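You operate a simulated robot arm through the tools that you are given. There is no shell and no other tool.

The job below is to be done with a simulated robot arm. You get a single attempt, and the scene is never put back.

## Task
Set the controls near the shelf under the high hopper. At the end: the feed lift switch is switched off; the feed shaker switch is switched on; the feed belt switch is switched off; the feed speed knob is turned to low; whatever was shut is shut again. Leave all else as you found it, and nothing knocked over.
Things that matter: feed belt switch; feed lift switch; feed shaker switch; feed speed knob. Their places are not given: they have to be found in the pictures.

Only the result counts: the job must be done as asked and must still hold three seconds after the hand-in. Knocking over, shifting, dropping, spilling or breaking anything else fails it.

## Robot
A 6-joint arm with a two-finger parallel gripper, fixed in place. Base frame: the origin is at the foot of the arm, x ahead of it, y to its left, z up. Lengths are in mm, angles in rad, forces in N, time in s.
With the tool pointing down near the work surface it reaches from about 300 to 660 mm from the base axis. Its first joint turns from -2.007 to 2.007 rad. Payload 3.43 kg.
Tool frame: the origin (TCP) lies between the finger pads and is the grasp point; the fingertips stand 34 mm ahead of it; z points along the fingers, y is the line along which they close. The gripper opens to 128 mm. The fingers are 24 mm wide and 12 mm thick; the gripper's body (48 by 130 mm) begins 96 mm behind the TCP.
Orientation is told as [roll, pitch, yaw] about the base's x, y, z axes, in that order, counted from this pose: with the fingers straight down and closing along the base's y, the tool's x points along the base's -x, its y along +y and its z along -z.

## Interface
- The arm moves only by the tool apply_moves. Its argument "increments" is a list of rows, each a list of 7 numbers: the shift along the tool's x, y, z in units of 500 mm (1.0 is 500 mm), then the turn, a rotation vector about the tool's x, y, z in units of 45 degrees (1.0 is 45 degrees), then the gripper command, from -1 (fully open) to 1 (shut), values between in proportion. In form: [[dx, dy, dz, wx, wy, wz, hand], ...]. A call has 1 to 20 rows; each row is the pose to reach, as a shift and turn from the pose commanded when the call began, along the tool's axes at that moment. A call with a number of a shift or a turn outside -1 to 1 is refused whole. Rows are played at 5 a second. More than 50 mm and 0.15 rad between two rows, or a gripper value outside its range, and nothing of the call is played. A pose out of reach is approached as far as the arm can. The call stops where the force on the tool passes 40 N (or 10 N more than at its start, if that is more) or the arm is blocked; 0.2 s more then pass. The fingers move at their own pace (about 153 mm/s each) and stop on an object; they squeeze with about 21 N. The grip force told is the motor's: it shows also when the fingers shut on nothing. Time passes only in rows, and 0.2 s behind the last, so rows that repeat a pose let the fingers close. It gives the time, the measured TCP pose, the force on the tool (base axes), the opening and the grip force at its end, in the units of the frame above (readings bear some noise), with the torque about the TCP (base axes, N m) and any sound that the robot's microphone picked up.
- Cameras (640 x 400 px; columns grow to the right, rows downward): "scene" is fixed at [241, 646.6, 1821]; the picture's right is [-0.81, -0.59, 0.00], its down [-0.43, 0.59, -0.69] and it looks along [0.40, -0.56, -0.73] (base axes); focal length 370 px, centre (320, 200). "wrist" rides on the gripper at [76, -11, -160] in the tool frame; the picture's right is [0.15, 0.99, 0.00], its down [-0.88, 0.13, -0.46] and it looks along [-0.45, 0.07, 0.89] (tool axes); focal length 234 px, centre (320, 200).
- grab_frame(camera): a new picture of that camera. It takes no simulated time.
- slide_trunk(by): slides the trunk up (or, below 0, down) by that many mm; the arm rides with it, the base frame stays. It gives what a move gives, with no picture.
- point_at(camera, pixels): for up to 12 pixels [column, row] of the newest picture of that camera ("zoom" is the newest enlarged one), the place [x, y, z] in the base frame of the surface seen there, good to about 2 mm, but the place of the scene camera against the robot may be out by one fixed shift of up to 25 mm in any direction. It takes no simulated time.
- inspect(camera, box): a new picture of the part [left, top, right, bottom] of that camera's present view, enlarged. It takes no simulated time.
- finish_job(): hands the job in; it is judged then, once.

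Unless the task says otherwise, let go and move clear before handing in.

The tools are called by a JSON object that holds its "op" and its "data". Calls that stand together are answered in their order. apply_moves: Moves the arm, as the interface text tells. Its arguments: {"type":"object","properties":{"increments":{"type":"array","items":{"type":"array","items":{"type":"number"}}}},"required":["increments"]} The other tools are called the same way: slide_trunk (by) slides the trunk up or down; grab_frame (camera) takes a picture; point_at (camera, pixels) gives the place of the surface under pixels of a picture; inspect (camera, box) takes an enlarged picture of a part of a camera's view; finish_job () hands the job in.

At the start:

```text
clock: 0.0
eef_pos: [391.2, 207.3, 1321.6]
tool_rot: [0.001, 0.001, 0.0]
contact_force: [0.3, -1.0, 0.0]
torque: [0.01, 0.0, 0.03]
grip_width: 128.3
grip_force: 0.2
trunk travel left (down, up): [-925.0, 65.0]
```

scene: 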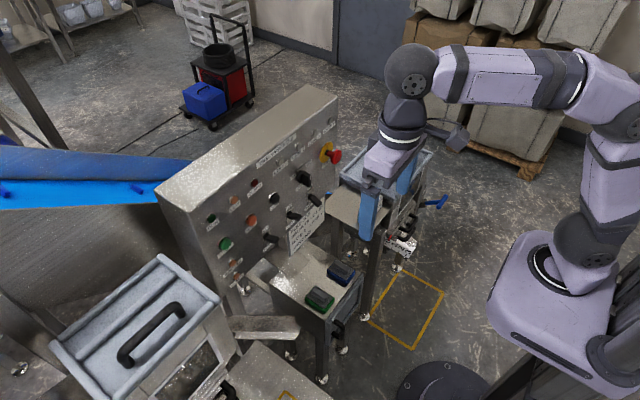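
wrist: 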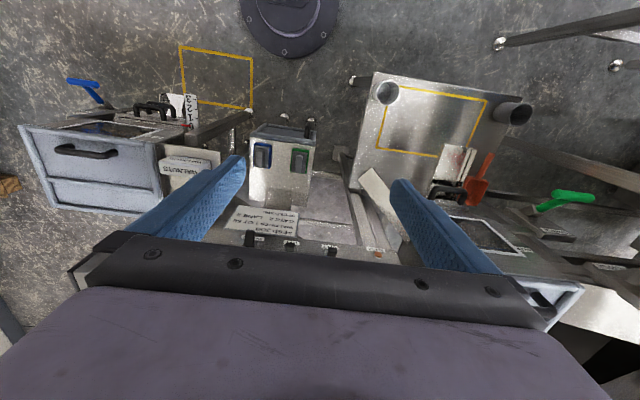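

The scene picture shows a control cabinet around pixels (160-340, 90-290) with knobs, buttons and switches, plus a lidded hopper lower left. I'll enlarge the cabinet and its surroundings to read the labels.

{"op": "inspect", "data": {"camera": "scene", "box": [180, 80, 360, 300]}}

{"op": "inspect", "data": {"camera": "scene", "box": [240, 170, 340, 250]}}

{"op": "inspect", "data": {"camera": "scene", "box": [180, 240, 400, 400]}}

{"op": "inspect", "data": {"camera": "wrist", "box": [200, 100, 420, 280]}}

```text
1.82 times, centred on (270, 190) of scene
```

zoom: 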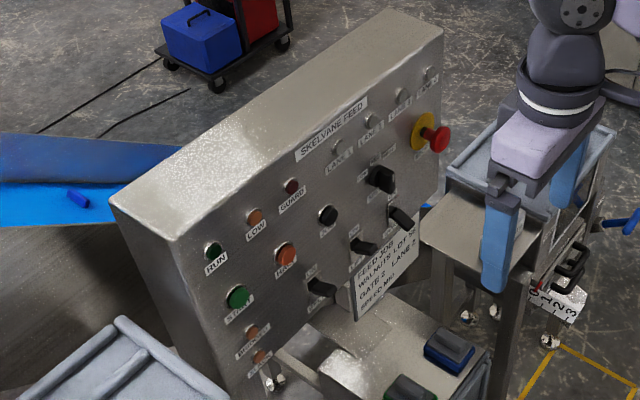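

```text
5.00 times, centred on (290, 210) of scene
```

zoom: 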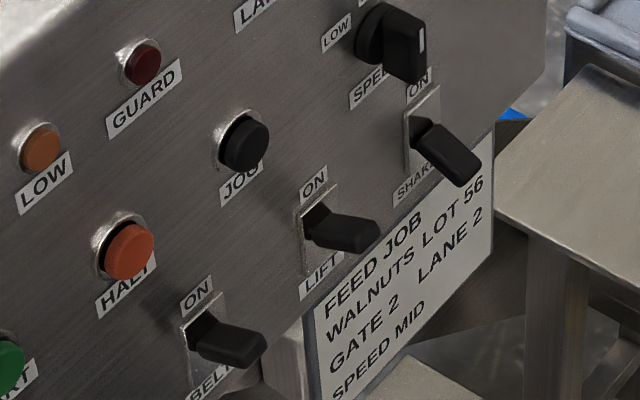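

```text
2.50 times, centred on (290, 320) of scene
```

zoom: 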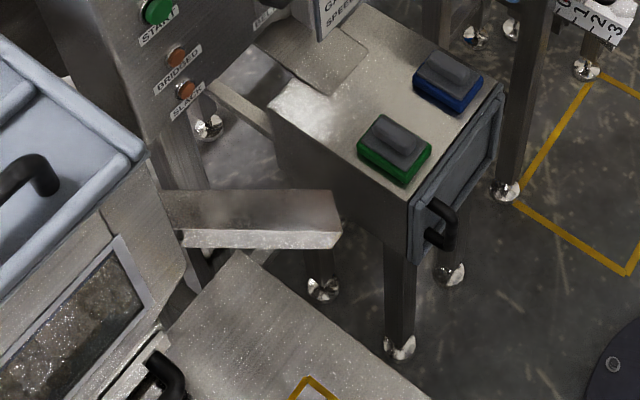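

```text
2.22 times, centred on (310, 190) of wrist
```

zoom: 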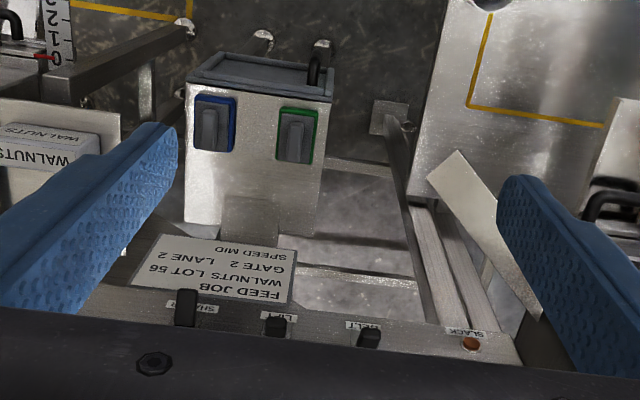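

The panel "SKELVANE FEED" carries BELT, LIFT and SHAKER toggles and a SPEED knob (around pixels 265-320, 170-245). I'll enlarge each of them and measure their places.

{"op": "inspect", "data": {"camera": "scene", "box": [290, 160, 340, 210]}}

{"op": "inspect", "data": {"camera": "scene", "box": [255, 200, 310, 250]}}

{"op": "point_at", "data": {"camera": "scene", "pixels": [[160, 190], [210, 300], [328, 88], [225, 245], [252, 220], [275, 199], [327, 155], [302, 178], [315, 200], [293, 216], [270, 237], [250, 140]]}}

```text
8.00 times, centred on (315, 185) of scene
```

zoom: 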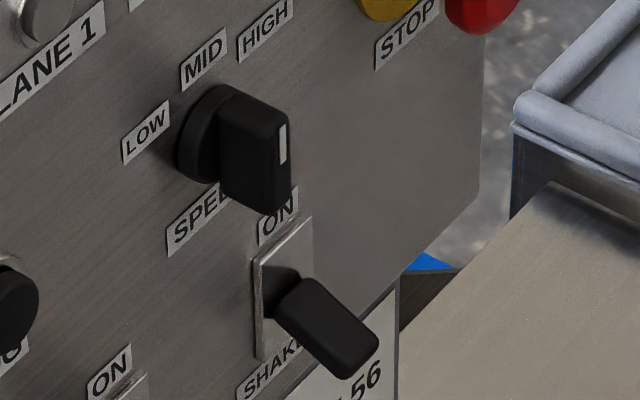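

```text
8.00 times, centred on (282, 225) of scene
```

zoom: 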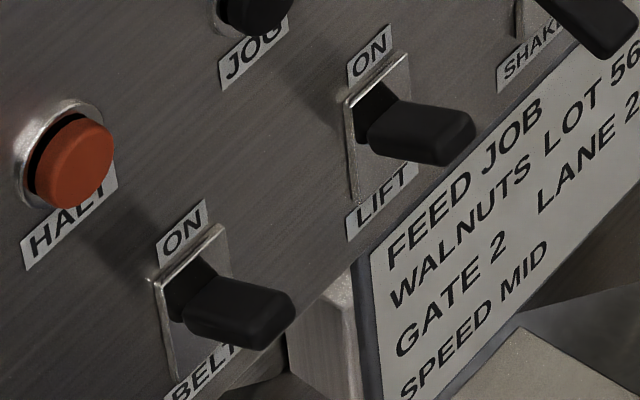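

```text
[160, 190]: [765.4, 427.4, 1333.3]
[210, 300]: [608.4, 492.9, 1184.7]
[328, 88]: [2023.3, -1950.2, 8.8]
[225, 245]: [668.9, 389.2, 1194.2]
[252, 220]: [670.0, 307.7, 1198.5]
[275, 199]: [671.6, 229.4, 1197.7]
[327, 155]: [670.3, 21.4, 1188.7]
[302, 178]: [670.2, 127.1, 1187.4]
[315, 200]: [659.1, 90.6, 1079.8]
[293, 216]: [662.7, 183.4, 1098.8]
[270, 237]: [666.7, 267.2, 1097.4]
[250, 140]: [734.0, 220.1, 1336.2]
```

BELT and LIFT toggles stand at about y≈267 and y≈183, z≈1100, on a panel facing the robot at x≈690. I'll measure the panel plane and toggle tips finely in the newest zoom.

{"op": "point_at", "data": {"camera": "zoom", "pixels": [[465, 125], [430, 150], [385, 140], [430, 105], [347, 100], [358, 205], [408, 55], [285, 305], [240, 335], [155, 280], [280, 130], [180, 60]]}}

{"op": "inspect", "data": {"camera": "scene", "box": [290, 160, 340, 210]}}

```text
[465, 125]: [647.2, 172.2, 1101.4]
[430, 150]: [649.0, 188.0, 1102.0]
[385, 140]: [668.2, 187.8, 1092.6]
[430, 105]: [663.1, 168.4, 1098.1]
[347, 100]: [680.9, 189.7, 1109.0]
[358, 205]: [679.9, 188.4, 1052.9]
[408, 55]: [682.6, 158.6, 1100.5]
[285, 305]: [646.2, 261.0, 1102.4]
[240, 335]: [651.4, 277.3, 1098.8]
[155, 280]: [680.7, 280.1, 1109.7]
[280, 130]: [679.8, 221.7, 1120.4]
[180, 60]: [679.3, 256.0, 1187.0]
```

```text
8.00 times, centred on (315, 185) of scene
```

zoom: 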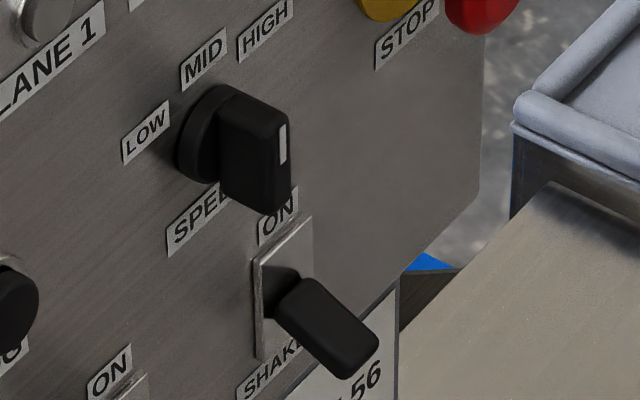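

LIFT and BELT levers point up (tip z≈1102 vs plate centre z≈1081), so they are on; SHAKER points down. Now I measure the knob and SHAKER lever.

{"op": "point_at", "data": {"camera": "zoom", "pixels": [[283, 130], [283, 160], [260, 110], [278, 205], [230, 95], [225, 190], [190, 140], [255, 160], [350, 365], [370, 340], [310, 285], [257, 262]]}}

{"op": "point_at", "data": {"camera": "scene", "pixels": [[328, 160], [337, 155], [315, 205], [299, 232], [323, 192], [310, 195], [330, 130], [290, 275], [340, 200], [240, 285], [214, 270], [262, 330]]}}

```text
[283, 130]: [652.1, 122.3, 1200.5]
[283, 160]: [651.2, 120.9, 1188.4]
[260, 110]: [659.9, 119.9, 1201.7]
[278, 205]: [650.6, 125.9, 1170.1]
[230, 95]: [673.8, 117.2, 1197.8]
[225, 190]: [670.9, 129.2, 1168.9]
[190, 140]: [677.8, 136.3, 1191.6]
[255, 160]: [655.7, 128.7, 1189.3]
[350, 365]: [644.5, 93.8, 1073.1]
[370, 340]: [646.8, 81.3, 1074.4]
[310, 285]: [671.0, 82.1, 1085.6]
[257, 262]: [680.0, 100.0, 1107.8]
```

```text
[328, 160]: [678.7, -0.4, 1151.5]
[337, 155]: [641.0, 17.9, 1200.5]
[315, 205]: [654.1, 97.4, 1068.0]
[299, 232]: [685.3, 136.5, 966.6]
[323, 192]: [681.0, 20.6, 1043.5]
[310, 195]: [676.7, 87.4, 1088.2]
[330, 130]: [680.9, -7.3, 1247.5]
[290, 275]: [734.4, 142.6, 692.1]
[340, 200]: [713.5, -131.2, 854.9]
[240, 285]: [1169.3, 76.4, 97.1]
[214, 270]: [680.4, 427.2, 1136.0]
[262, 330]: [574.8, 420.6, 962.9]
```

The knob bar points up to MID (front at x≈651, axis about y≈122, z≈1186). I'll measure its labels and look at the other equipment around for anything that blocks or matters.

{"op": "point_at", "data": {"camera": "zoom", "pixels": [[147, 130], [205, 58], [265, 28], [195, 220], [480, 60], [400, 30], [360, 150], [285, 240], [312, 220], [260, 355], [285, 125], [290, 205]]}}

{"op": "inspect", "data": {"camera": "scene", "box": [40, 230, 240, 400]}}

{"op": "inspect", "data": {"camera": "scene", "box": [320, 130, 460, 270]}}

{"op": "inspect", "data": {"camera": "wrist", "box": [340, 60, 640, 330]}}

{"op": "inspect", "data": {"camera": "wrist", "box": [0, 60, 260, 280]}}

```text
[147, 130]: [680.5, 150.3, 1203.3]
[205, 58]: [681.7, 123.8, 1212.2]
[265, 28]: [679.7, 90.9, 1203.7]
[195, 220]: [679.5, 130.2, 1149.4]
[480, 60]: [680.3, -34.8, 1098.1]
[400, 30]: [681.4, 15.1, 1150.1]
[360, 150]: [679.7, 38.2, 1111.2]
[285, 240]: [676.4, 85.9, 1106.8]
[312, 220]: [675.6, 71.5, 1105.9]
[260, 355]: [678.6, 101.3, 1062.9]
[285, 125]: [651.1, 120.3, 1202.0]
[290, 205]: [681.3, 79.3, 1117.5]
```

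```text
2.35 times, centred on (140, 315) of scene
```

zoom: 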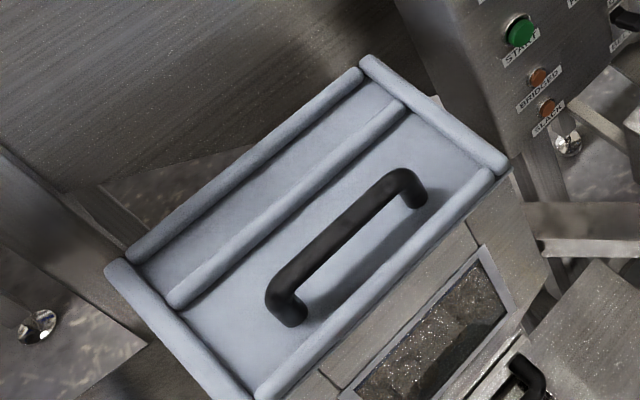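

```text
2.86 times, centred on (390, 200) of scene
```

zoom: 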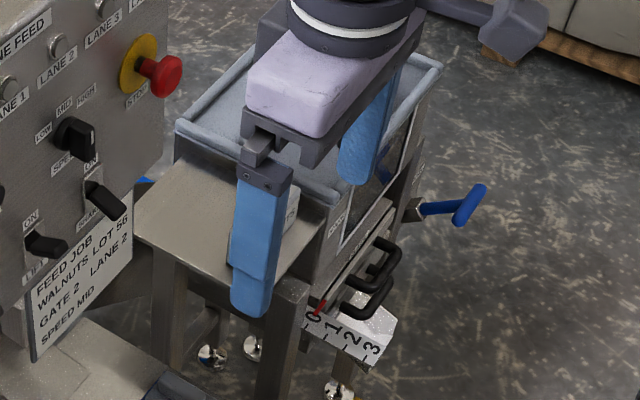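

```text
1.48 times, centred on (490, 195) of wrist
```

zoom: 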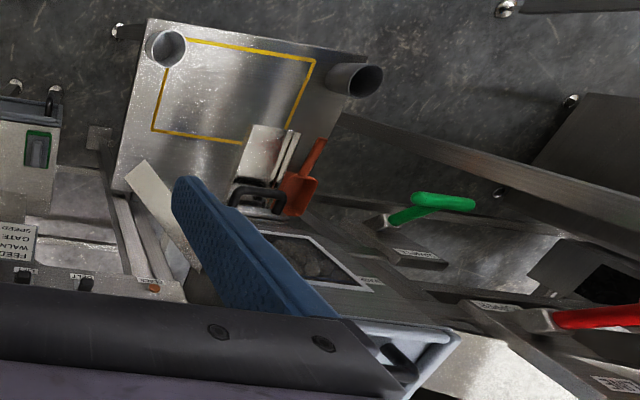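

```text
1.82 times, centred on (130, 170) of wrist
```

zoom: 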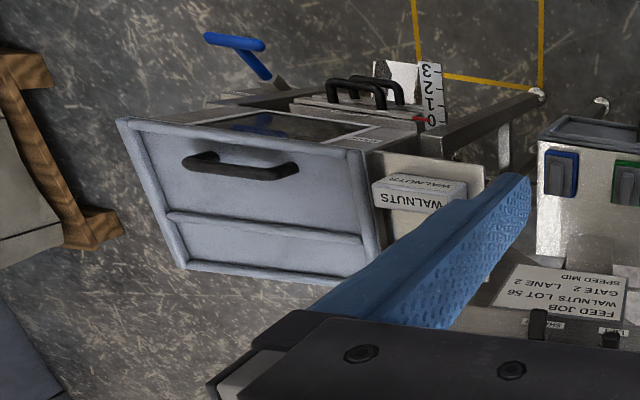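

LOW label sits at about (y 150, z 1203), i.e. up-left of the knob axis; there is only one FEED panel. I'll measure obstacles between the arm and the panel (box top, sign, hopper edges) and the arm's base.

{"op": "point_at", "data": {"camera": "scene", "pixels": [[340, 268], [319, 295], [300, 280], [270, 265], [315, 245], [355, 280], [325, 318], [262, 322], [550, 290], [595, 240], [575, 250], [210, 300]]}}

{"op": "point_at", "data": {"camera": "wrist", "pixels": [[265, 155], [300, 160], [280, 195], [262, 218], [282, 240], [330, 180], [380, 200], [180, 165], [250, 240], [290, 247], [330, 250], [375, 250]]}}

{"op": "point_at", "data": {"camera": "scene", "pixels": [[305, 222], [320, 205], [290, 245], [300, 245], [322, 195], [250, 275], [285, 255], [350, 205], [380, 235], [340, 215], [160, 340], [205, 290]]}}

```text
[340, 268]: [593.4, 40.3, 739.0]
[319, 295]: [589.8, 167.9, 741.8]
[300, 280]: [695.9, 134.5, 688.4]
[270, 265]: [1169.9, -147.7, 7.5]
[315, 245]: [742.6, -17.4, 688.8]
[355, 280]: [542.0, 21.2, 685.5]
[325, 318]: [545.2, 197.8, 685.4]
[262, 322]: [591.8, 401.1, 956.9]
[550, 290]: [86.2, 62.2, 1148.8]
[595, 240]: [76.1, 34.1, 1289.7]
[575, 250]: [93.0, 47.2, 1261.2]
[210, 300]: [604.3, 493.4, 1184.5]
```

```text
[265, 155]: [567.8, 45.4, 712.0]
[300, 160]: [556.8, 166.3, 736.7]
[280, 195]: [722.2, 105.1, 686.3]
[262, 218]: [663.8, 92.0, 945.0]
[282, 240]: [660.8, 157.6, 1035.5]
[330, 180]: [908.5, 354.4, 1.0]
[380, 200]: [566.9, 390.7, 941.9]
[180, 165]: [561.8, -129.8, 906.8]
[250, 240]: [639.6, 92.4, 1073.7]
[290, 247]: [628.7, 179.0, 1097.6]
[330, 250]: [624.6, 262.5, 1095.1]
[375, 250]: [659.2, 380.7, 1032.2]
```

```text
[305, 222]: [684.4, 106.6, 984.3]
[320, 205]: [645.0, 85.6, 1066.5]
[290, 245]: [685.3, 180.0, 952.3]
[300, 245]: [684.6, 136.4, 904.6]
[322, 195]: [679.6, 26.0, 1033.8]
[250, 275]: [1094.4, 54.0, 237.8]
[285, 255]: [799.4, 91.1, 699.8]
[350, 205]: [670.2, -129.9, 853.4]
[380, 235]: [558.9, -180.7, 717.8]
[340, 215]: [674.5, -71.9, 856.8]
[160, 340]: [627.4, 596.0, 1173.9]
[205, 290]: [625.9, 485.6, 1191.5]
```

Box top below is at z≈688, so there's ample room under the levers; comparing wrist and scene readings of the sign (x 661–664 vs 684) shows the scene frame is off by about +22 mm in x. I'll move forward and pitch the tool 45° towards the panel, so the wrist camera can see it.

{"op": "apply_moves", "data": {"increments": [[-0.02, 0, 0, 0, -0.1667, 0, -1], [-0.04, 0, 0, 0, -0.3333, 0, -1], [-0.06, 0, 0, 0, -0.5, 0, -1], [-0.08, 0, 0, 0, -0.6667, 0, -1], [-0.1, 0, 0, 0, -0.8333, 0, -1], [-0.12, 0, 0, 0, -1, 0, -1], [-0.12, 0, 0, 0, -1, 0, -1]]}}

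{"op": "grab_frame", "data": {"camera": "wrist"}}

{"op": "grab_frame", "data": {"camera": "scene"}}

```text
clock: 1.6
eef_pos: [451.3, 207.3, 1320.5]
tool_rot: [-0.001, -0.786, 0.0]
contact_force: [0.2, 0.0, -0.2]
torque: [0.01, -0.02, -0.04]
grip_width: 127.9
grip_force: 0.2
trunk travel left (down, up): [-925.0, 65.0]
```

```text
taken
```

wrist: 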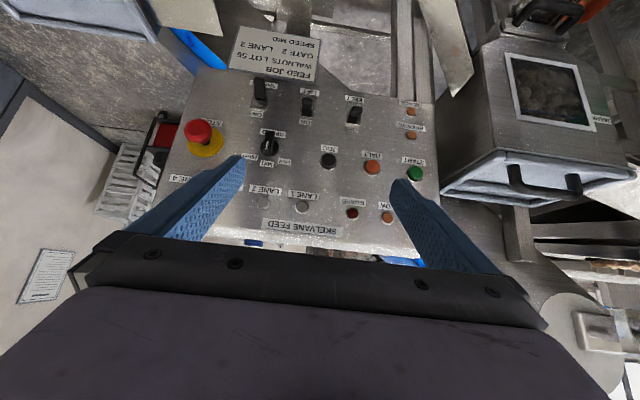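

```text
taken
```

scene: 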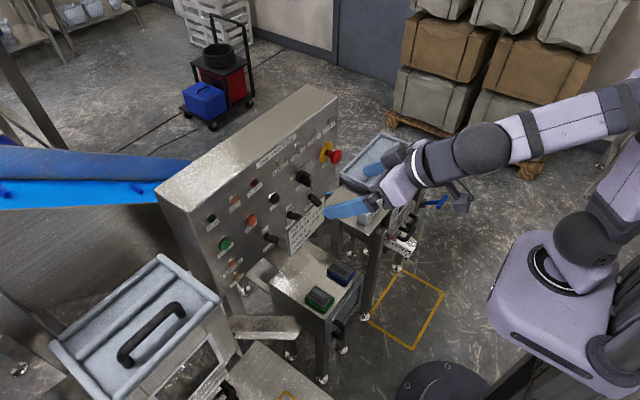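

The wrist view now shows the whole panel upside down: SHAKER (260,92), LIFT (307,105), BELT (354,112), SPEED knob (269,148). I'll enlarge and measure them in the wrist frame.

{"op": "inspect", "data": {"camera": "wrist", "box": [225, 65, 385, 175]}}

{"op": "inspect", "data": {"camera": "wrist", "box": [235, 65, 305, 175]}}

```text
3.64 times, centred on (305, 120) of wrist
```

zoom: 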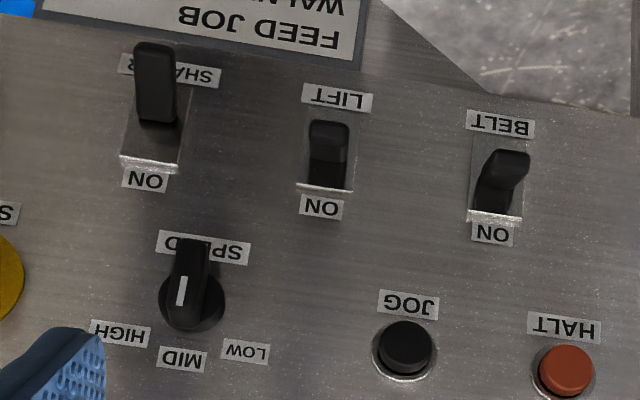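

```text
3.64 times, centred on (270, 120) of wrist
```

zoom: 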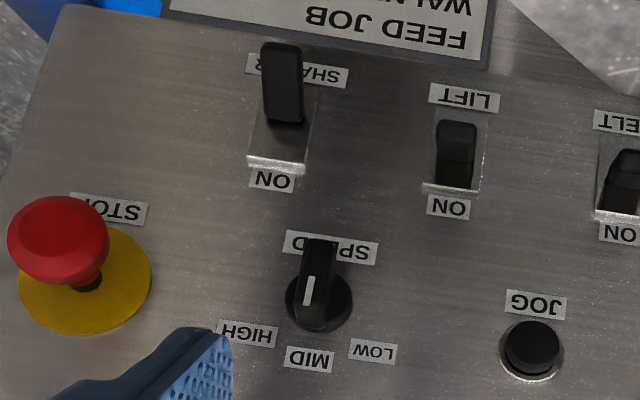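

{"op": "point_at", "data": {"camera": "zoom", "pixels": [[309, 285], [304, 303], [312, 278], [322, 245], [317, 325], [292, 300], [349, 300], [372, 350], [308, 358], [247, 333], [283, 50], [285, 100]]}}

{"op": "inspect", "data": {"camera": "wrist", "box": [285, 75, 375, 135]}}

```text
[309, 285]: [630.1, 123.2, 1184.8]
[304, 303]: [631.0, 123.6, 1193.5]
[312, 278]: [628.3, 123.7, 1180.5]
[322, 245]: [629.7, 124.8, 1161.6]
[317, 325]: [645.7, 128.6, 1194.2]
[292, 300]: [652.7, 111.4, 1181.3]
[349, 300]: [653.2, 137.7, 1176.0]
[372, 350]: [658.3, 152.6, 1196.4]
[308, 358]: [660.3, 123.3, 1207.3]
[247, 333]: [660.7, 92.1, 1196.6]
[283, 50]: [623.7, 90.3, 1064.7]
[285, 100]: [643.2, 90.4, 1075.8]
```

```text
6.67 times, centred on (330, 105) of wrist
```

zoom: 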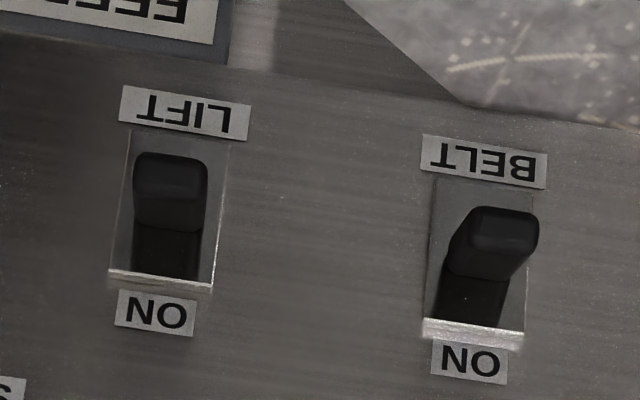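

Knob axis comes out near y≈123.5, z≈1180, front x≈630, panel face x≈660; LOW is about 60° to the left. Now I measure the LIFT and BELT levers in this zoom.

{"op": "point_at", "data": {"camera": "zoom", "pixels": [[170, 190], [140, 175], [203, 175], [170, 160], [168, 225], [165, 255], [505, 230], [490, 215], [475, 265], [470, 295], [110, 270], [525, 328]]}}

{"op": "inspect", "data": {"camera": "wrist", "box": [240, 70, 300, 130]}}

```text
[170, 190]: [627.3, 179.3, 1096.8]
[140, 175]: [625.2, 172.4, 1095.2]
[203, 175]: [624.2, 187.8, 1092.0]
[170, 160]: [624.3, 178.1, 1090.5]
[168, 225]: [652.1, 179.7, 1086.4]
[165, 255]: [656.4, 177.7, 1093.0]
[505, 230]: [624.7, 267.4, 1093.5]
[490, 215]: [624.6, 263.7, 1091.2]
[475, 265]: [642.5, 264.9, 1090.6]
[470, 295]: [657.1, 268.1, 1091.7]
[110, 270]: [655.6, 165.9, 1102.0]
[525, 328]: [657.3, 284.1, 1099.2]
```

```text
6.67 times, centred on (270, 100) of wrist
```

zoom: 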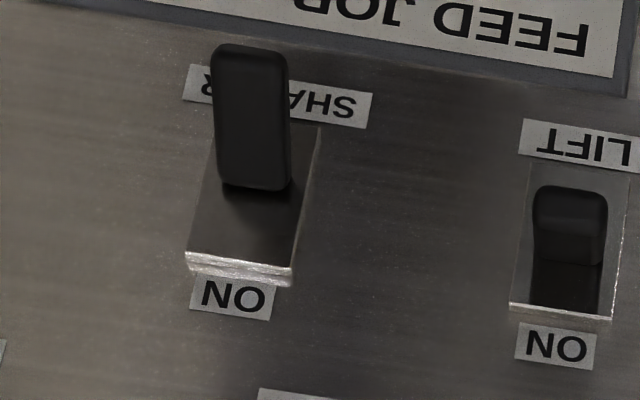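

Levers: LIFT y≈180, BELT y≈266, SHAKER y≈90; pivots around z≈1074, tips at x≈624. I'll bring the tool to horizontal pointing at the panel, still well clear (TCP x≈531), closing the fingers.

{"op": "apply_moves", "data": {"increments": [[0.0121, -0.0077, 0.0444, 0, -0.1429, 0, -1], [0.0242, -0.0154, 0.0889, 0, -0.2857, 0, -0.5], [0.0363, -0.0231, 0.1333, 0, -0.4286, 0, 0], [0.0485, -0.0309, 0.1777, 0, -0.5714, 0, 0.5], [0.0606, -0.0386, 0.2221, 0, -0.7143, 0, 1], [0.0727, -0.0463, 0.2666, 0, -0.8571, 0, 1], [0.0848, -0.054, 0.311, 0, -1, 0, 1], [0.0848, -0.054, 0.311, 0, -1, 0, 1]]}}

{"op": "grab_frame", "data": {"camera": "wrist"}}

{"op": "grab_frame", "data": {"camera": "scene"}}

```text
clock: 3.4
eef_pos: [529.9, 181.2, 1182.2]
tool_rot: [-1.445, -1.565, 1.445]
contact_force: [0.0, 0.4, -0.1]
torque: [0.02, 0.05, 0.01]
grip_width: 0.0
grip_force: 21.1
trunk travel left (down, up): [-925.0, 65.0]
```

```text
taken
```

wrist: 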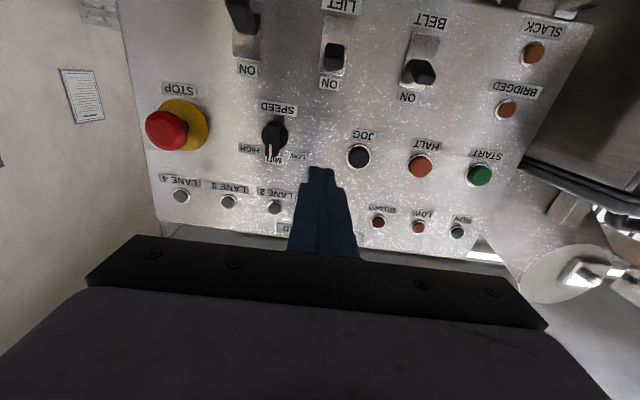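

```text
taken
```

scene: 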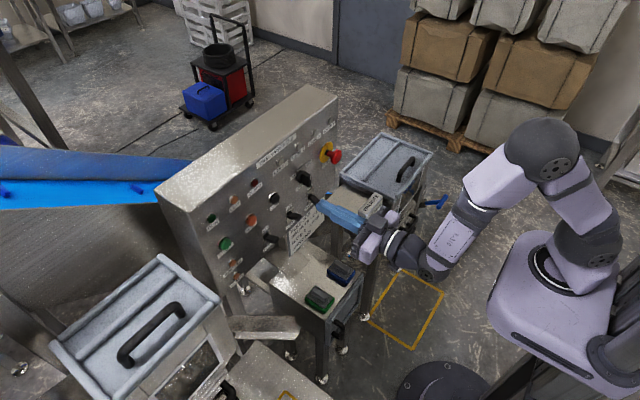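

The tool is now horizontal with the fingers shut (tips at x≈564) and clear. In this frontal view I re-measure knob (272,138), labels and levers.

{"op": "inspect", "data": {"camera": "wrist", "box": [225, 0, 445, 170]}}

{"op": "inspect", "data": {"camera": "wrist", "box": [230, 90, 320, 180]}}

```text
2.35 times, centred on (335, 85) of wrist
```

zoom: 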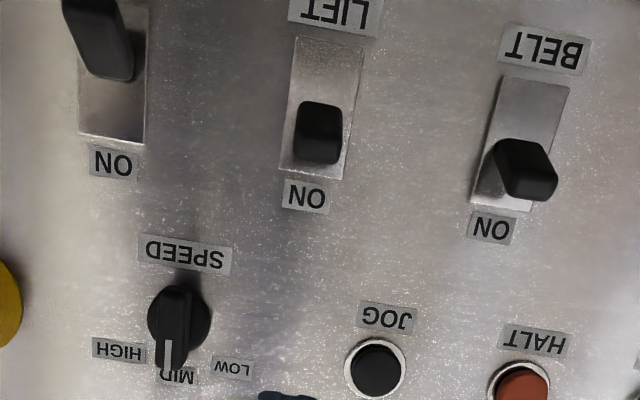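

```text
4.44 times, centred on (275, 135) of wrist
```

zoom: 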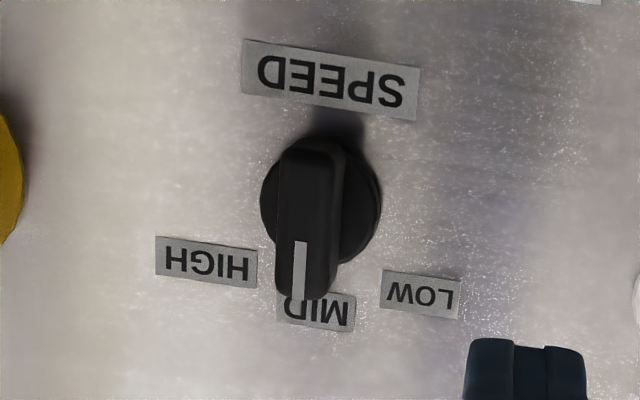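

{"op": "point_at", "data": {"camera": "zoom", "pixels": [[300, 270], [300, 245], [308, 160], [306, 290], [280, 230], [336, 230], [268, 200], [370, 200], [420, 295], [317, 312], [207, 262], [330, 80]]}}

{"op": "point_at", "data": {"camera": "wrist", "pixels": [[238, 15], [246, 35], [335, 50], [335, 65], [330, 55], [343, 55], [424, 75], [416, 65], [168, 128], [359, 155], [333, 185], [243, 8]]}}

```text
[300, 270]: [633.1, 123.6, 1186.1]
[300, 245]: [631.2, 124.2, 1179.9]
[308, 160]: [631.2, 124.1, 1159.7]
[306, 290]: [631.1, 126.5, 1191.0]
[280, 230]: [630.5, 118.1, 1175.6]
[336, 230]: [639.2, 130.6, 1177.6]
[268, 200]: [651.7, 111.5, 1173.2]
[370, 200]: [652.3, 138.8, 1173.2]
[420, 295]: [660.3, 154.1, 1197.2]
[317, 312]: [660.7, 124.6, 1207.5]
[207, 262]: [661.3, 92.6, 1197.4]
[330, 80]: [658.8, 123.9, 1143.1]
```

```text
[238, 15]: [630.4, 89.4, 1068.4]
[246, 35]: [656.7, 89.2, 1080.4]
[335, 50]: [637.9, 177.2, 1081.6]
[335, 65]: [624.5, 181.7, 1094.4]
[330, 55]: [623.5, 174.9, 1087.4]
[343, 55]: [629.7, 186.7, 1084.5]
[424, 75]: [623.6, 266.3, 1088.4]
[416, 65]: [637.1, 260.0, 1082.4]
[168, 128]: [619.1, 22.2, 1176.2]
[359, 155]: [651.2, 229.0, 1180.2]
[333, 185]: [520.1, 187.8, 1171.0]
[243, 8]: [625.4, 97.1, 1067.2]
```

Refined: knob axis y≈124, z≈1176; LIFT lever y≈181, top near z≈1098; SHAKER (off) top surface at z≈1068–1080. I'll drop to z≈1127 above the LIFT lever and then advance so the shut fingertips overlap it at x≈635.

{"op": "apply_moves", "data": {"increments": [[0.055, 0, 0, 0, 0, 0, 1], [0.11, 0, 0, 0, 0, 0, 1], [0.11, 0, 0.05, 0, 0, 0, 1], [0.11, 0, 0.1, 0, 0, 0, 1], [0.11, 0, 0.142, 0, 0, 0, 1], [0.11, 0, 0.142, 0, 0, 0, 1]]}}

{"op": "grab_frame", "data": {"camera": "wrist"}}

{"op": "inspect", "data": {"camera": "scene", "box": [240, 160, 360, 260]}}

```text
clock: 4.8
eef_pos: [604.4, 185.9, 1128.1]
tool_rot: [-1.269, -1.562, 1.267]
contact_force: [-0.8, -0.2, -0.9]
torque: [0.01, -0.01, -0.01]
grip_width: 0.0
grip_force: 20.7
out of reach, approached as far as the arm can: row 1, 2, 3, 4, 5, 6
trunk travel left (down, up): [-925.0, 65.0]
```

```text
taken
```

wrist: 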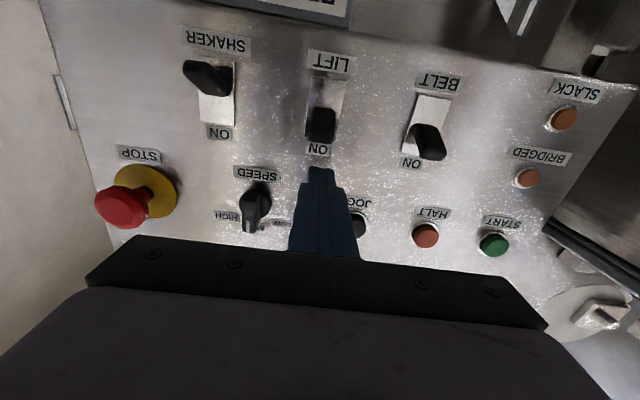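

```text
4.00 times, centred on (300, 210) of scene
```

zoom: 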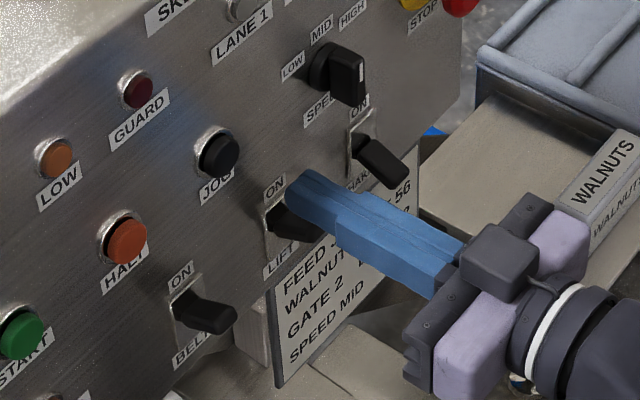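

The readings say these low poses are at the arm's limit (it stopped at 604,186,1128 instead of 601,181,1127), likely since the trunk is high and the wrist folded. I'll back off, go up, and then lower the trunk to give the arm a comfortable posture.

{"op": "apply_moves", "data": {"increments": [[0, 0, -0.05, 0, 0, 0, 1], [0, 0, -0.1, 0, 0, 0, 1], [0, 0, -0.15, 0, 0, 0, 1], [-0.08, 0, -0.15, 0, 0, 0, 1], [-0.16, 0, -0.15, 0, 0, 0, 1], [-0.24, 0, -0.15, 0, 0, 0, 1], [-0.24, 0, -0.15, 0, 0, 0, 1]]}}

```text
clock: 6.4
eef_pos: [528.0, 184.9, 1248.5]
tool_rot: [-0.614, -1.569, 0.615]
contact_force: [-0.3, 0.8, -0.1]
torque: [0.04, -0.03, -0.02]
grip_width: 0.1
grip_force: 21.1
out of reach, approached as far as the arm can: row 1, 2, 3, 4
trunk travel left (down, up): [-925.0, 65.0]
```

It's back at (528,185,1248) with no limit flagged there and open space below (box top z≈690–740). I'll slide the trunk down 250 mm, leaving the TCP near z≈998.

{"op": "slide_trunk", "data": {"by": -125}}

{"op": "grab_frame", "data": {"camera": "scene"}}

```text
clock: 7.9
eef_pos: [529.4, 184.3, 1124.4]
tool_rot: [2.906, -1.571, -2.905]
contact_force: [0.0, 0.2, 0.4]
torque: [0.04, -0.04, 0.03]
grip_width: 0.0
grip_force: 20.8
trunk travel left (down, up): [-800.0, 190.0]
```

```text
taken
```

scene: 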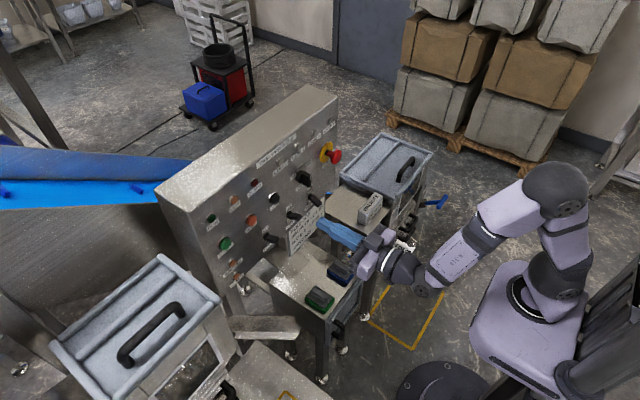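

The slide went cleanly; TCP is at (529,184,1124). One more 125 mm down keeps the gripper well above the box, so I'll do that.

{"op": "slide_trunk", "data": {"by": -125}}

{"op": "grab_frame", "data": {"camera": "scene"}}

```text
clock: 9.5
eef_pos: [529.0, 183.9, 998.7]
tool_rot: [2.862, -1.571, -2.864]
contact_force: [0.7, 0.4, -0.5]
torque: [0.02, 0.01, -0.03]
grip_width: 0.0
grip_force: 20.8
trunk travel left (down, up): [-675.0, 315.0]
```

```text
taken
```

scene: 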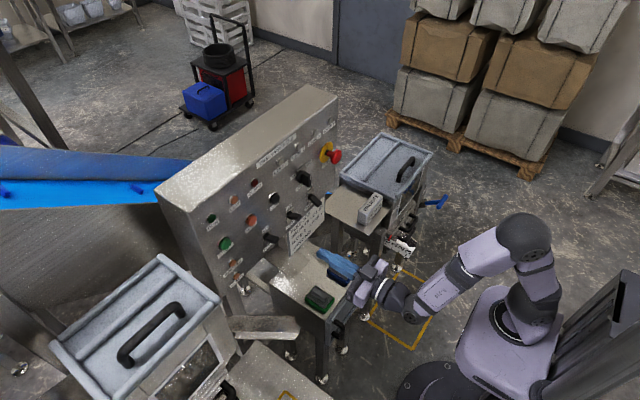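

TCP is now at (529,184,999) with the arm lower. I'll rise to z≈1127 and shift to y≈180.5, still retracted, then check for limits.

{"op": "apply_moves", "data": {"increments": [[-0.085, -0.0025, 0, 0, 0, 0, 1], [-0.17, -0.005, 0, 0, 0, 0, 1], [-0.256, -0.007, 0, 0, 0, 0, 1], [-0.256, -0.007, 0, 0, 0, 0, 1]]}}

{"op": "grab_frame", "data": {"camera": "wrist"}}

```text
clock: 10.5
eef_pos: [527.7, 181.1, 1127.9]
tool_rot: [-0.696, -1.571, 0.697]
contact_force: [-0.8, -0.1, 0.0]
torque: [0.0, 0.0, 0.03]
grip_width: 0.0
grip_force: 21.0
trunk travel left (down, up): [-675.0, 315.0]
```

```text
taken
```

wrist: 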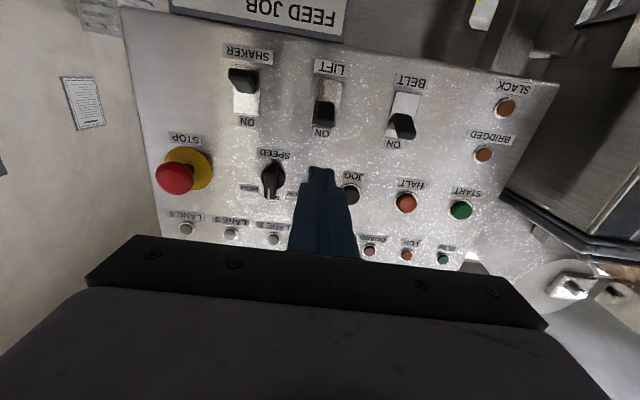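

No limit is flagged now. I'll re-measure the levers in this straight-on view before touching.

{"op": "inspect", "data": {"camera": "wrist", "box": [220, 45, 420, 165]}}

{"op": "point_at", "data": {"camera": "wrist", "pixels": [[325, 122], [325, 112], [325, 105], [319, 120], [332, 120], [402, 130], [402, 118], [243, 82], [243, 90], [243, 73], [233, 80], [254, 80]]}}

```text
3.20 times, centred on (320, 105) of wrist
```

zoom: 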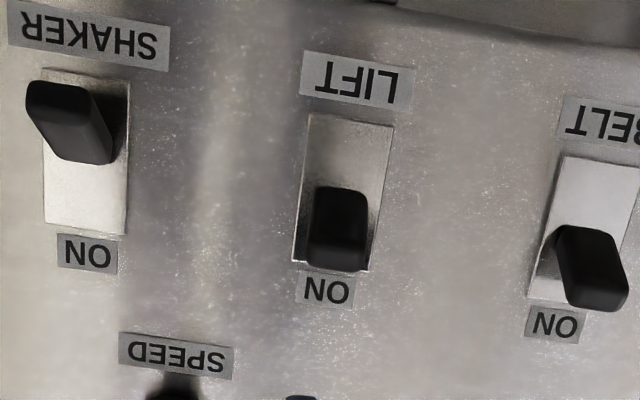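

```text
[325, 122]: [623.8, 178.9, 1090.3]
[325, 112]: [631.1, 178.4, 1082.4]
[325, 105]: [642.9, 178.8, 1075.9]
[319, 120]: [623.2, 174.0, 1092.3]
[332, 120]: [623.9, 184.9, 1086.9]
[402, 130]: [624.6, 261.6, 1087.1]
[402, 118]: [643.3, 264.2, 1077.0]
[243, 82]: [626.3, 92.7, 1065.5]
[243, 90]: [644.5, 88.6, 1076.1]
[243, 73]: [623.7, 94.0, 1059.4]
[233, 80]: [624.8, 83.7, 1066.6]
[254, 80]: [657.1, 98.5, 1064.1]
```

LIFT lever: y≈180, tip z 1083–1097. I'll advance to TCP x≈601 above it and press down in small rows to z≈1081.

{"op": "apply_moves", "data": {"increments": [[0, -0.002, 0.05, 0, 0, 0, 1], [0, -0.002, 0.1, 0, 0, 0, 1], [0, -0.002, 0.146, 0, 0, 0, 1], [0.02, -0.002, 0.146, 0, 0, 0, 1], [0.035, -0.002, 0.146, 0, 0, 0, 1], [0.05, -0.002, 0.146, 0, 0, 0, 1], [0.065, -0.002, 0.146, 0, 0, 0, 1], [0.08, -0.002, 0.146, 0, 0, 0, 1], [0.092, -0.002, 0.146, 0, 0, 0, 1]]}}

{"op": "grab_frame", "data": {"camera": "wrist"}}

{"op": "inspect", "data": {"camera": "scene", "box": [240, 160, 360, 260]}}

```text
clock: 12.5
eef_pos: [601.2, 178.3, 1082.4]
tool_rot: [2.836, -1.567, -2.837]
contact_force: [0.2, 0.6, 4.9]
torque: [0.02, -0.2, 0.0]
grip_width: 0.3
grip_force: 21.1
trunk travel left (down, up): [-675.0, 315.0]
```

```text
taken
```

wrist: 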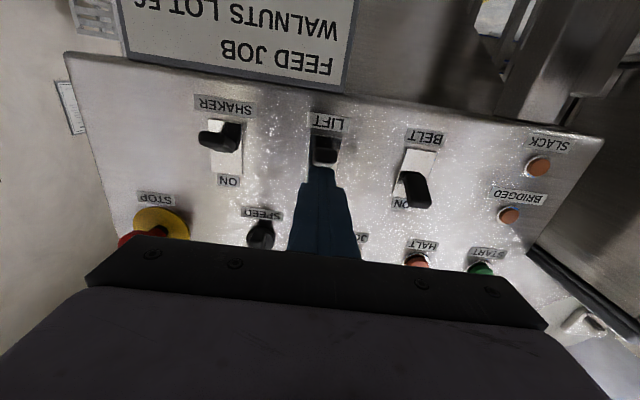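

```text
4.00 times, centred on (300, 210) of scene
```

zoom: 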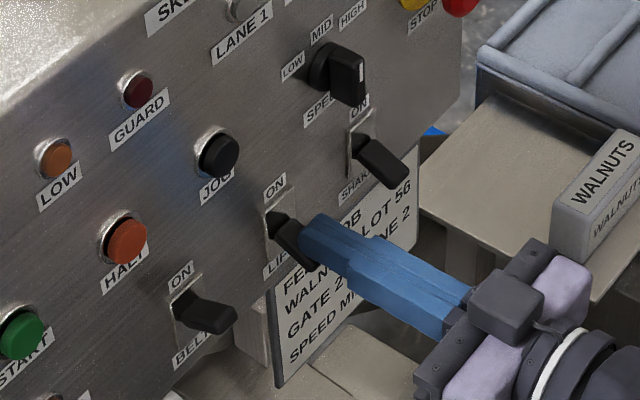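

The LIFT lever now hangs down under the fingertips with 4.9 N residual. I'll rise and back off, then check it stayed off.

{"op": "apply_moves", "data": {"increments": [[-0.04, 0, 0, 0, 0, 0, 1], [-0.09, 0, 0, 0, 0, 0, 1], [-0.09, 0, -0.07, 0, 0, 0, 1], [-0.09, 0, -0.14, 0, 0, 0, 1], [-0.09, 0, -0.14, 0, 0, 0, 1]]}}

{"op": "inspect", "data": {"camera": "wrist", "box": [220, 45, 420, 165]}}

{"op": "inspect", "data": {"camera": "scene", "box": [240, 160, 360, 260]}}

```text
clock: 13.7
eef_pos: [532.8, 180.7, 1124.9]
tool_rot: [-0.623, -1.572, 0.625]
contact_force: [0.2, 0.0, -0.7]
torque: [0.01, -0.03, 0.02]
grip_width: 0.0
grip_force: 21.2
trunk travel left (down, up): [-675.0, 315.0]
```

```text
3.20 times, centred on (320, 105) of wrist
```

zoom: 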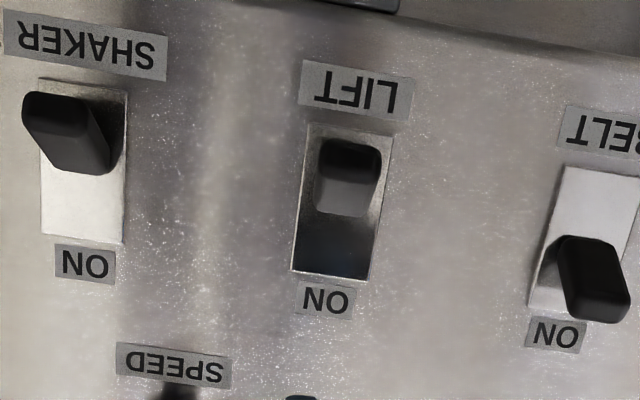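

```text
4.00 times, centred on (300, 210) of scene
```

zoom: 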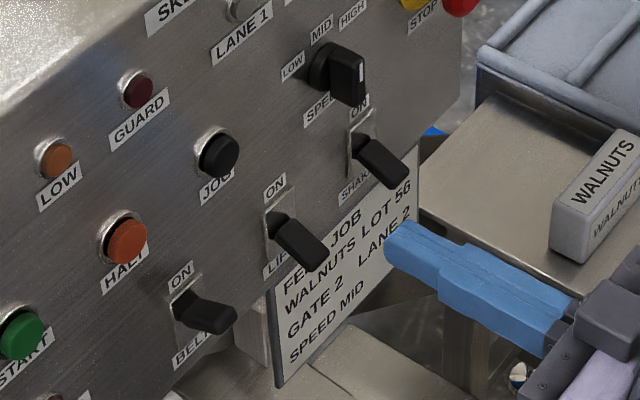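

LIFT now matches SHAKER's off posture. Next BELT: shift to y≈265, advance, and press down the same way.

{"op": "apply_moves", "data": {"increments": [[0, 0.085, 0, 0, 0, 0, 1], [0, 0.169, 0, 0, 0, 0, 1], [0, 0.169, 0.05, 0, 0, 0, 1], [0, 0.169, 0.1, 0, 0, 0, 1], [0, 0.169, 0.137, 0, 0, 0, 1], [0.015, 0.169, 0.137, 0, 0, 0, 1], [0.03, 0.169, 0.137, 0, 0, 0, 1], [0.045, 0.169, 0.137, 0, 0, 0, 1], [0.06, 0.169, 0.137, 0, 0, 0, 1], [0.075, 0.169, 0.137, 0, 0, 0, 1], [0.088, 0.169, 0.137, 0, 0, 0, 1]]}}

{"op": "inspect", "data": {"camera": "scene", "box": [240, 160, 360, 260]}}

{"op": "grab_frame", "data": {"camera": "wrist"}}

```text
clock: 16.1
eef_pos: [602.2, 263.8, 1081.1]
tool_rot: [-2.931, -1.571, 2.931]
contact_force: [-0.1, -0.2, 1.1]
torque: [0.01, 0.01, -0.01]
grip_width: 0.0
grip_force: 21.7
trunk travel left (down, up): [-675.0, 315.0]
```

```text
4.00 times, centred on (300, 210) of scene
```

zoom: 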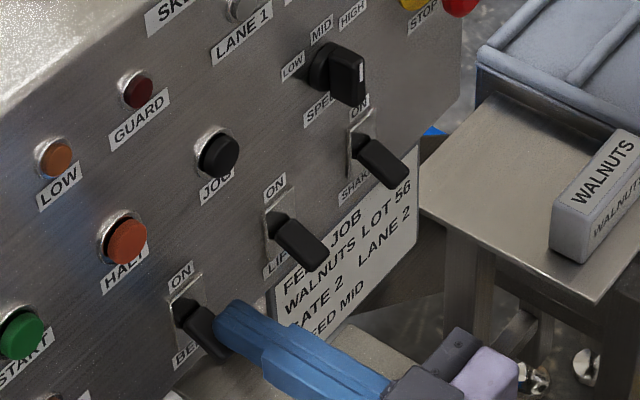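

```text
taken
```

wrist: 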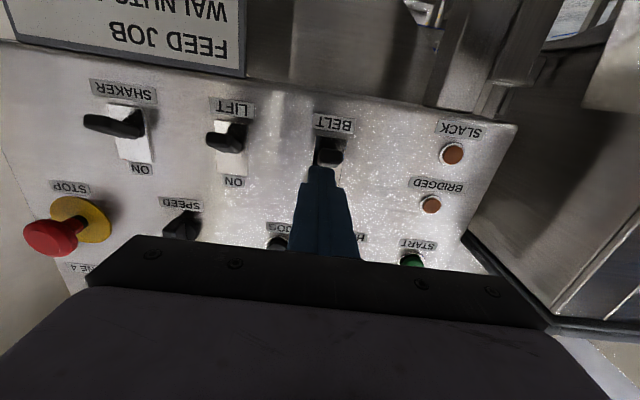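

BELT lever went down too. I'll retract, travel at x≈533 over to y≈90.5, and come in below the SHAKER lever level (z≈1028) while still retracted.

{"op": "apply_moves", "data": {"increments": [[-0.044, 0, 0, 0, 0, 0, 1], [-0.088, 0, 0, 0, 0, 0, 1], [-0.088, 0, -0.07, 0, 0, 0, 1], [-0.088, 0, -0.137, 0, 0, 0, 1], [-0.088, -0.09, -0.137, 0, 0, 0, 1], [-0.088, -0.18, -0.137, 0, 0, 0, 1], [-0.088, -0.27, -0.137, 0, 0, 0, 1], [-0.088, -0.3466, -0.137, 0, 0, 0, 1], [0, -0.3466, -0.137, 0, 0, 0, 1], [0.06, -0.3466, -0.137, 0, 0, 0, 1], [0.106, -0.3466, -0.137, 0, 0, 0, 1], [0.106, -0.3466, -0.137, 0, 0, 0, 1]]}}

{"op": "grab_frame", "data": {"camera": "wrist"}}

{"op": "inspect", "data": {"camera": "scene", "box": [240, 160, 360, 260]}}

```text
clock: 18.7
eef_pos: [532.2, 89.9, 1028.0]
tool_rot: [1.708, -1.57, -1.706]
contact_force: [-0.4, 0.0, -0.7]
torque: [-0.05, 0.04, 0.05]
grip_width: 0.0
grip_force: 20.7
trunk travel left (down, up): [-675.0, 315.0]
```

```text
taken
```

wrist: 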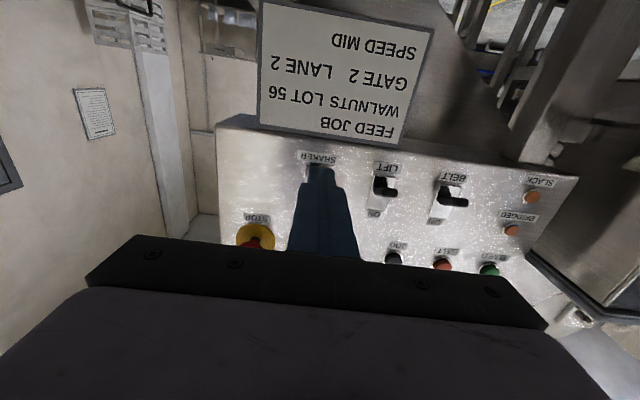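

```text
4.00 times, centred on (300, 210) of scene
```

zoom: 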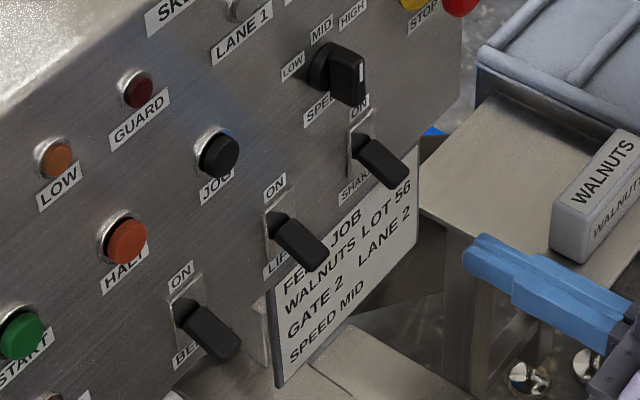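

All three levers now hang down (off). I'll check where the sign surface is before advancing under SHAKER.

{"op": "point_at", "data": {"camera": "wrist", "pixels": [[350, 125], [290, 110], [400, 130], [270, 125], [380, 140], [340, 60], [430, 40], [318, 168], [290, 155], [355, 185]]}}

```text
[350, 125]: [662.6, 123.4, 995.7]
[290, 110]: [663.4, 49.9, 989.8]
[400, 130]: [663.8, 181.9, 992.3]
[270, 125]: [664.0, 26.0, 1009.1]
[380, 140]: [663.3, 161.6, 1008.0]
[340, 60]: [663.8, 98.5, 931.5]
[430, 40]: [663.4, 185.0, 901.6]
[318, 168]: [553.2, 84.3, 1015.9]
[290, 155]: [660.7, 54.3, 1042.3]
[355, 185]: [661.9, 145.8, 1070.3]
```

The sign is flush at x≈663, so x≈635 tips are clear. I'll advance below the SHAKER lever and push up to z≈1067.

{"op": "apply_moves", "data": {"increments": [[0, 0.001, 0.05, 0, 0, 0, 1], [0, 0.001, 0.1, 0, 0, 0, 1], [0, 0.001, 0.138, 0, 0, 0, 1], [-0.015, 0.001, 0.138, 0, 0, 0, 1], [-0.03, 0.001, 0.138, 0, 0, 0, 1], [-0.045, 0.001, 0.138, 0, 0, 0, 1], [-0.06, 0.001, 0.138, 0, 0, 0, 1], [-0.07, 0.001, 0.138, 0, 0, 0, 1], [-0.079, 0.001, 0.138, 0, 0, 0, 1]]}}

{"op": "inspect", "data": {"camera": "scene", "box": [240, 160, 360, 260]}}

{"op": "grab_frame", "data": {"camera": "wrist"}}

```text
clock: 20.7
eef_pos: [600.4, 91.7, 1068.7]
tool_rot: [-0.062, -1.57, 0.062]
contact_force: [-0.4, -0.5, -1.5]
torque: [0.04, 0.05, 0.08]
grip_width: 0.0
grip_force: 20.6
trunk travel left (down, up): [-675.0, 315.0]
```

```text
4.00 times, centred on (300, 210) of scene
```

zoom: 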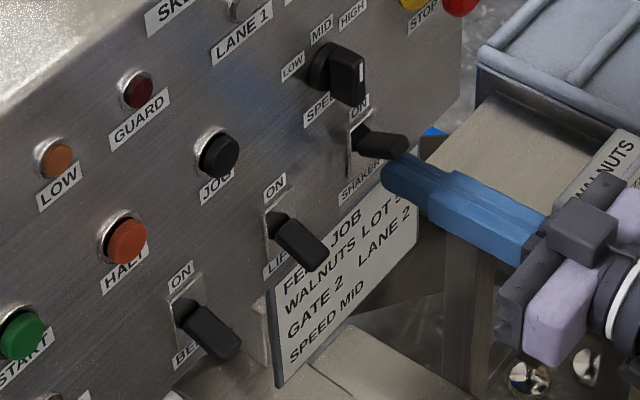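

```text
taken
```

wrist: 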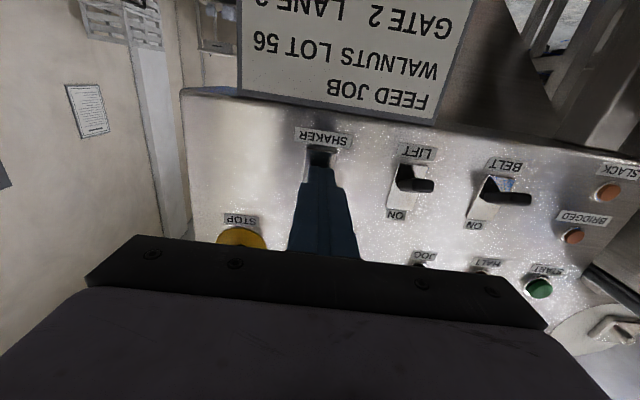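

SHAKER has flipped up (on). I'll back off, move in front of the knob (y≈124, z≈1176) still retracted, and open the fingers to about 45 mm.

{"op": "apply_moves", "data": {"increments": [[0.03, 0, 0, 0, 0, 0, 1], [0.03, 0, -0.07, 0, 0, 0, 1], [0.03, 0, -0.138, 0, 0, 0, 1], [-0.05, 0.032, -0.138, 0, 0, 0, 1], [-0.13, 0.065, -0.138, 0, 0, 0, 0.3], [-0.2146, 0.065, -0.138, 0, 0, 0, 0.3], [-0.2146, 0.065, -0.138, 0, 0, 0, 0.3]]}}

{"op": "grab_frame", "data": {"camera": "wrist"}}

{"op": "inspect", "data": {"camera": "wrist", "box": [260, 80, 400, 180]}}

{"op": "inspect", "data": {"camera": "scene", "box": [240, 160, 360, 260]}}

```text
clock: 22.3
eef_pos: [531.9, 124.6, 1176.1]
tool_rot: [0.043, -1.571, -0.043]
contact_force: [-0.2, 0.3, -0.8]
torque: [0.01, 0.01, -0.02]
grip_width: 44.8
grip_force: 0.0
trunk travel left (down, up): [-675.0, 315.0]
```

```text
taken
```

wrist: 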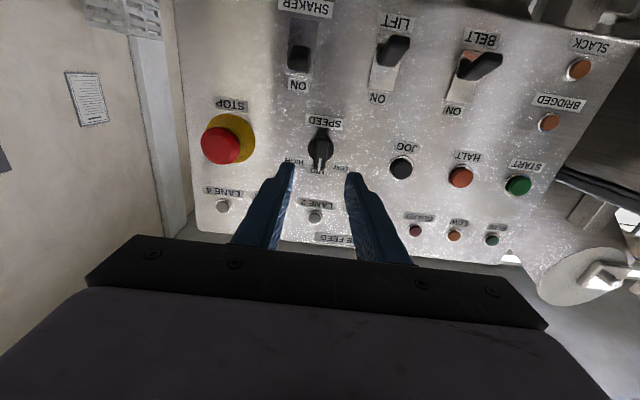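

```text
4.00 times, centred on (330, 130) of wrist
```

zoom: 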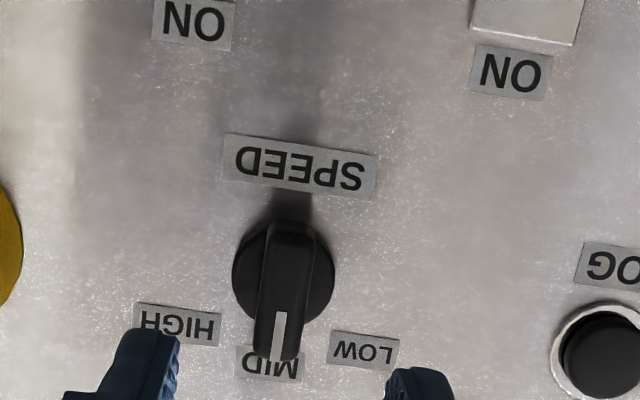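

```text
4.00 times, centred on (300, 210) of scene
```

zoom: 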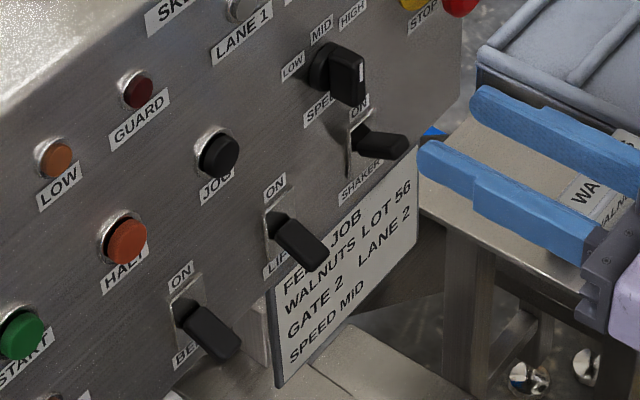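

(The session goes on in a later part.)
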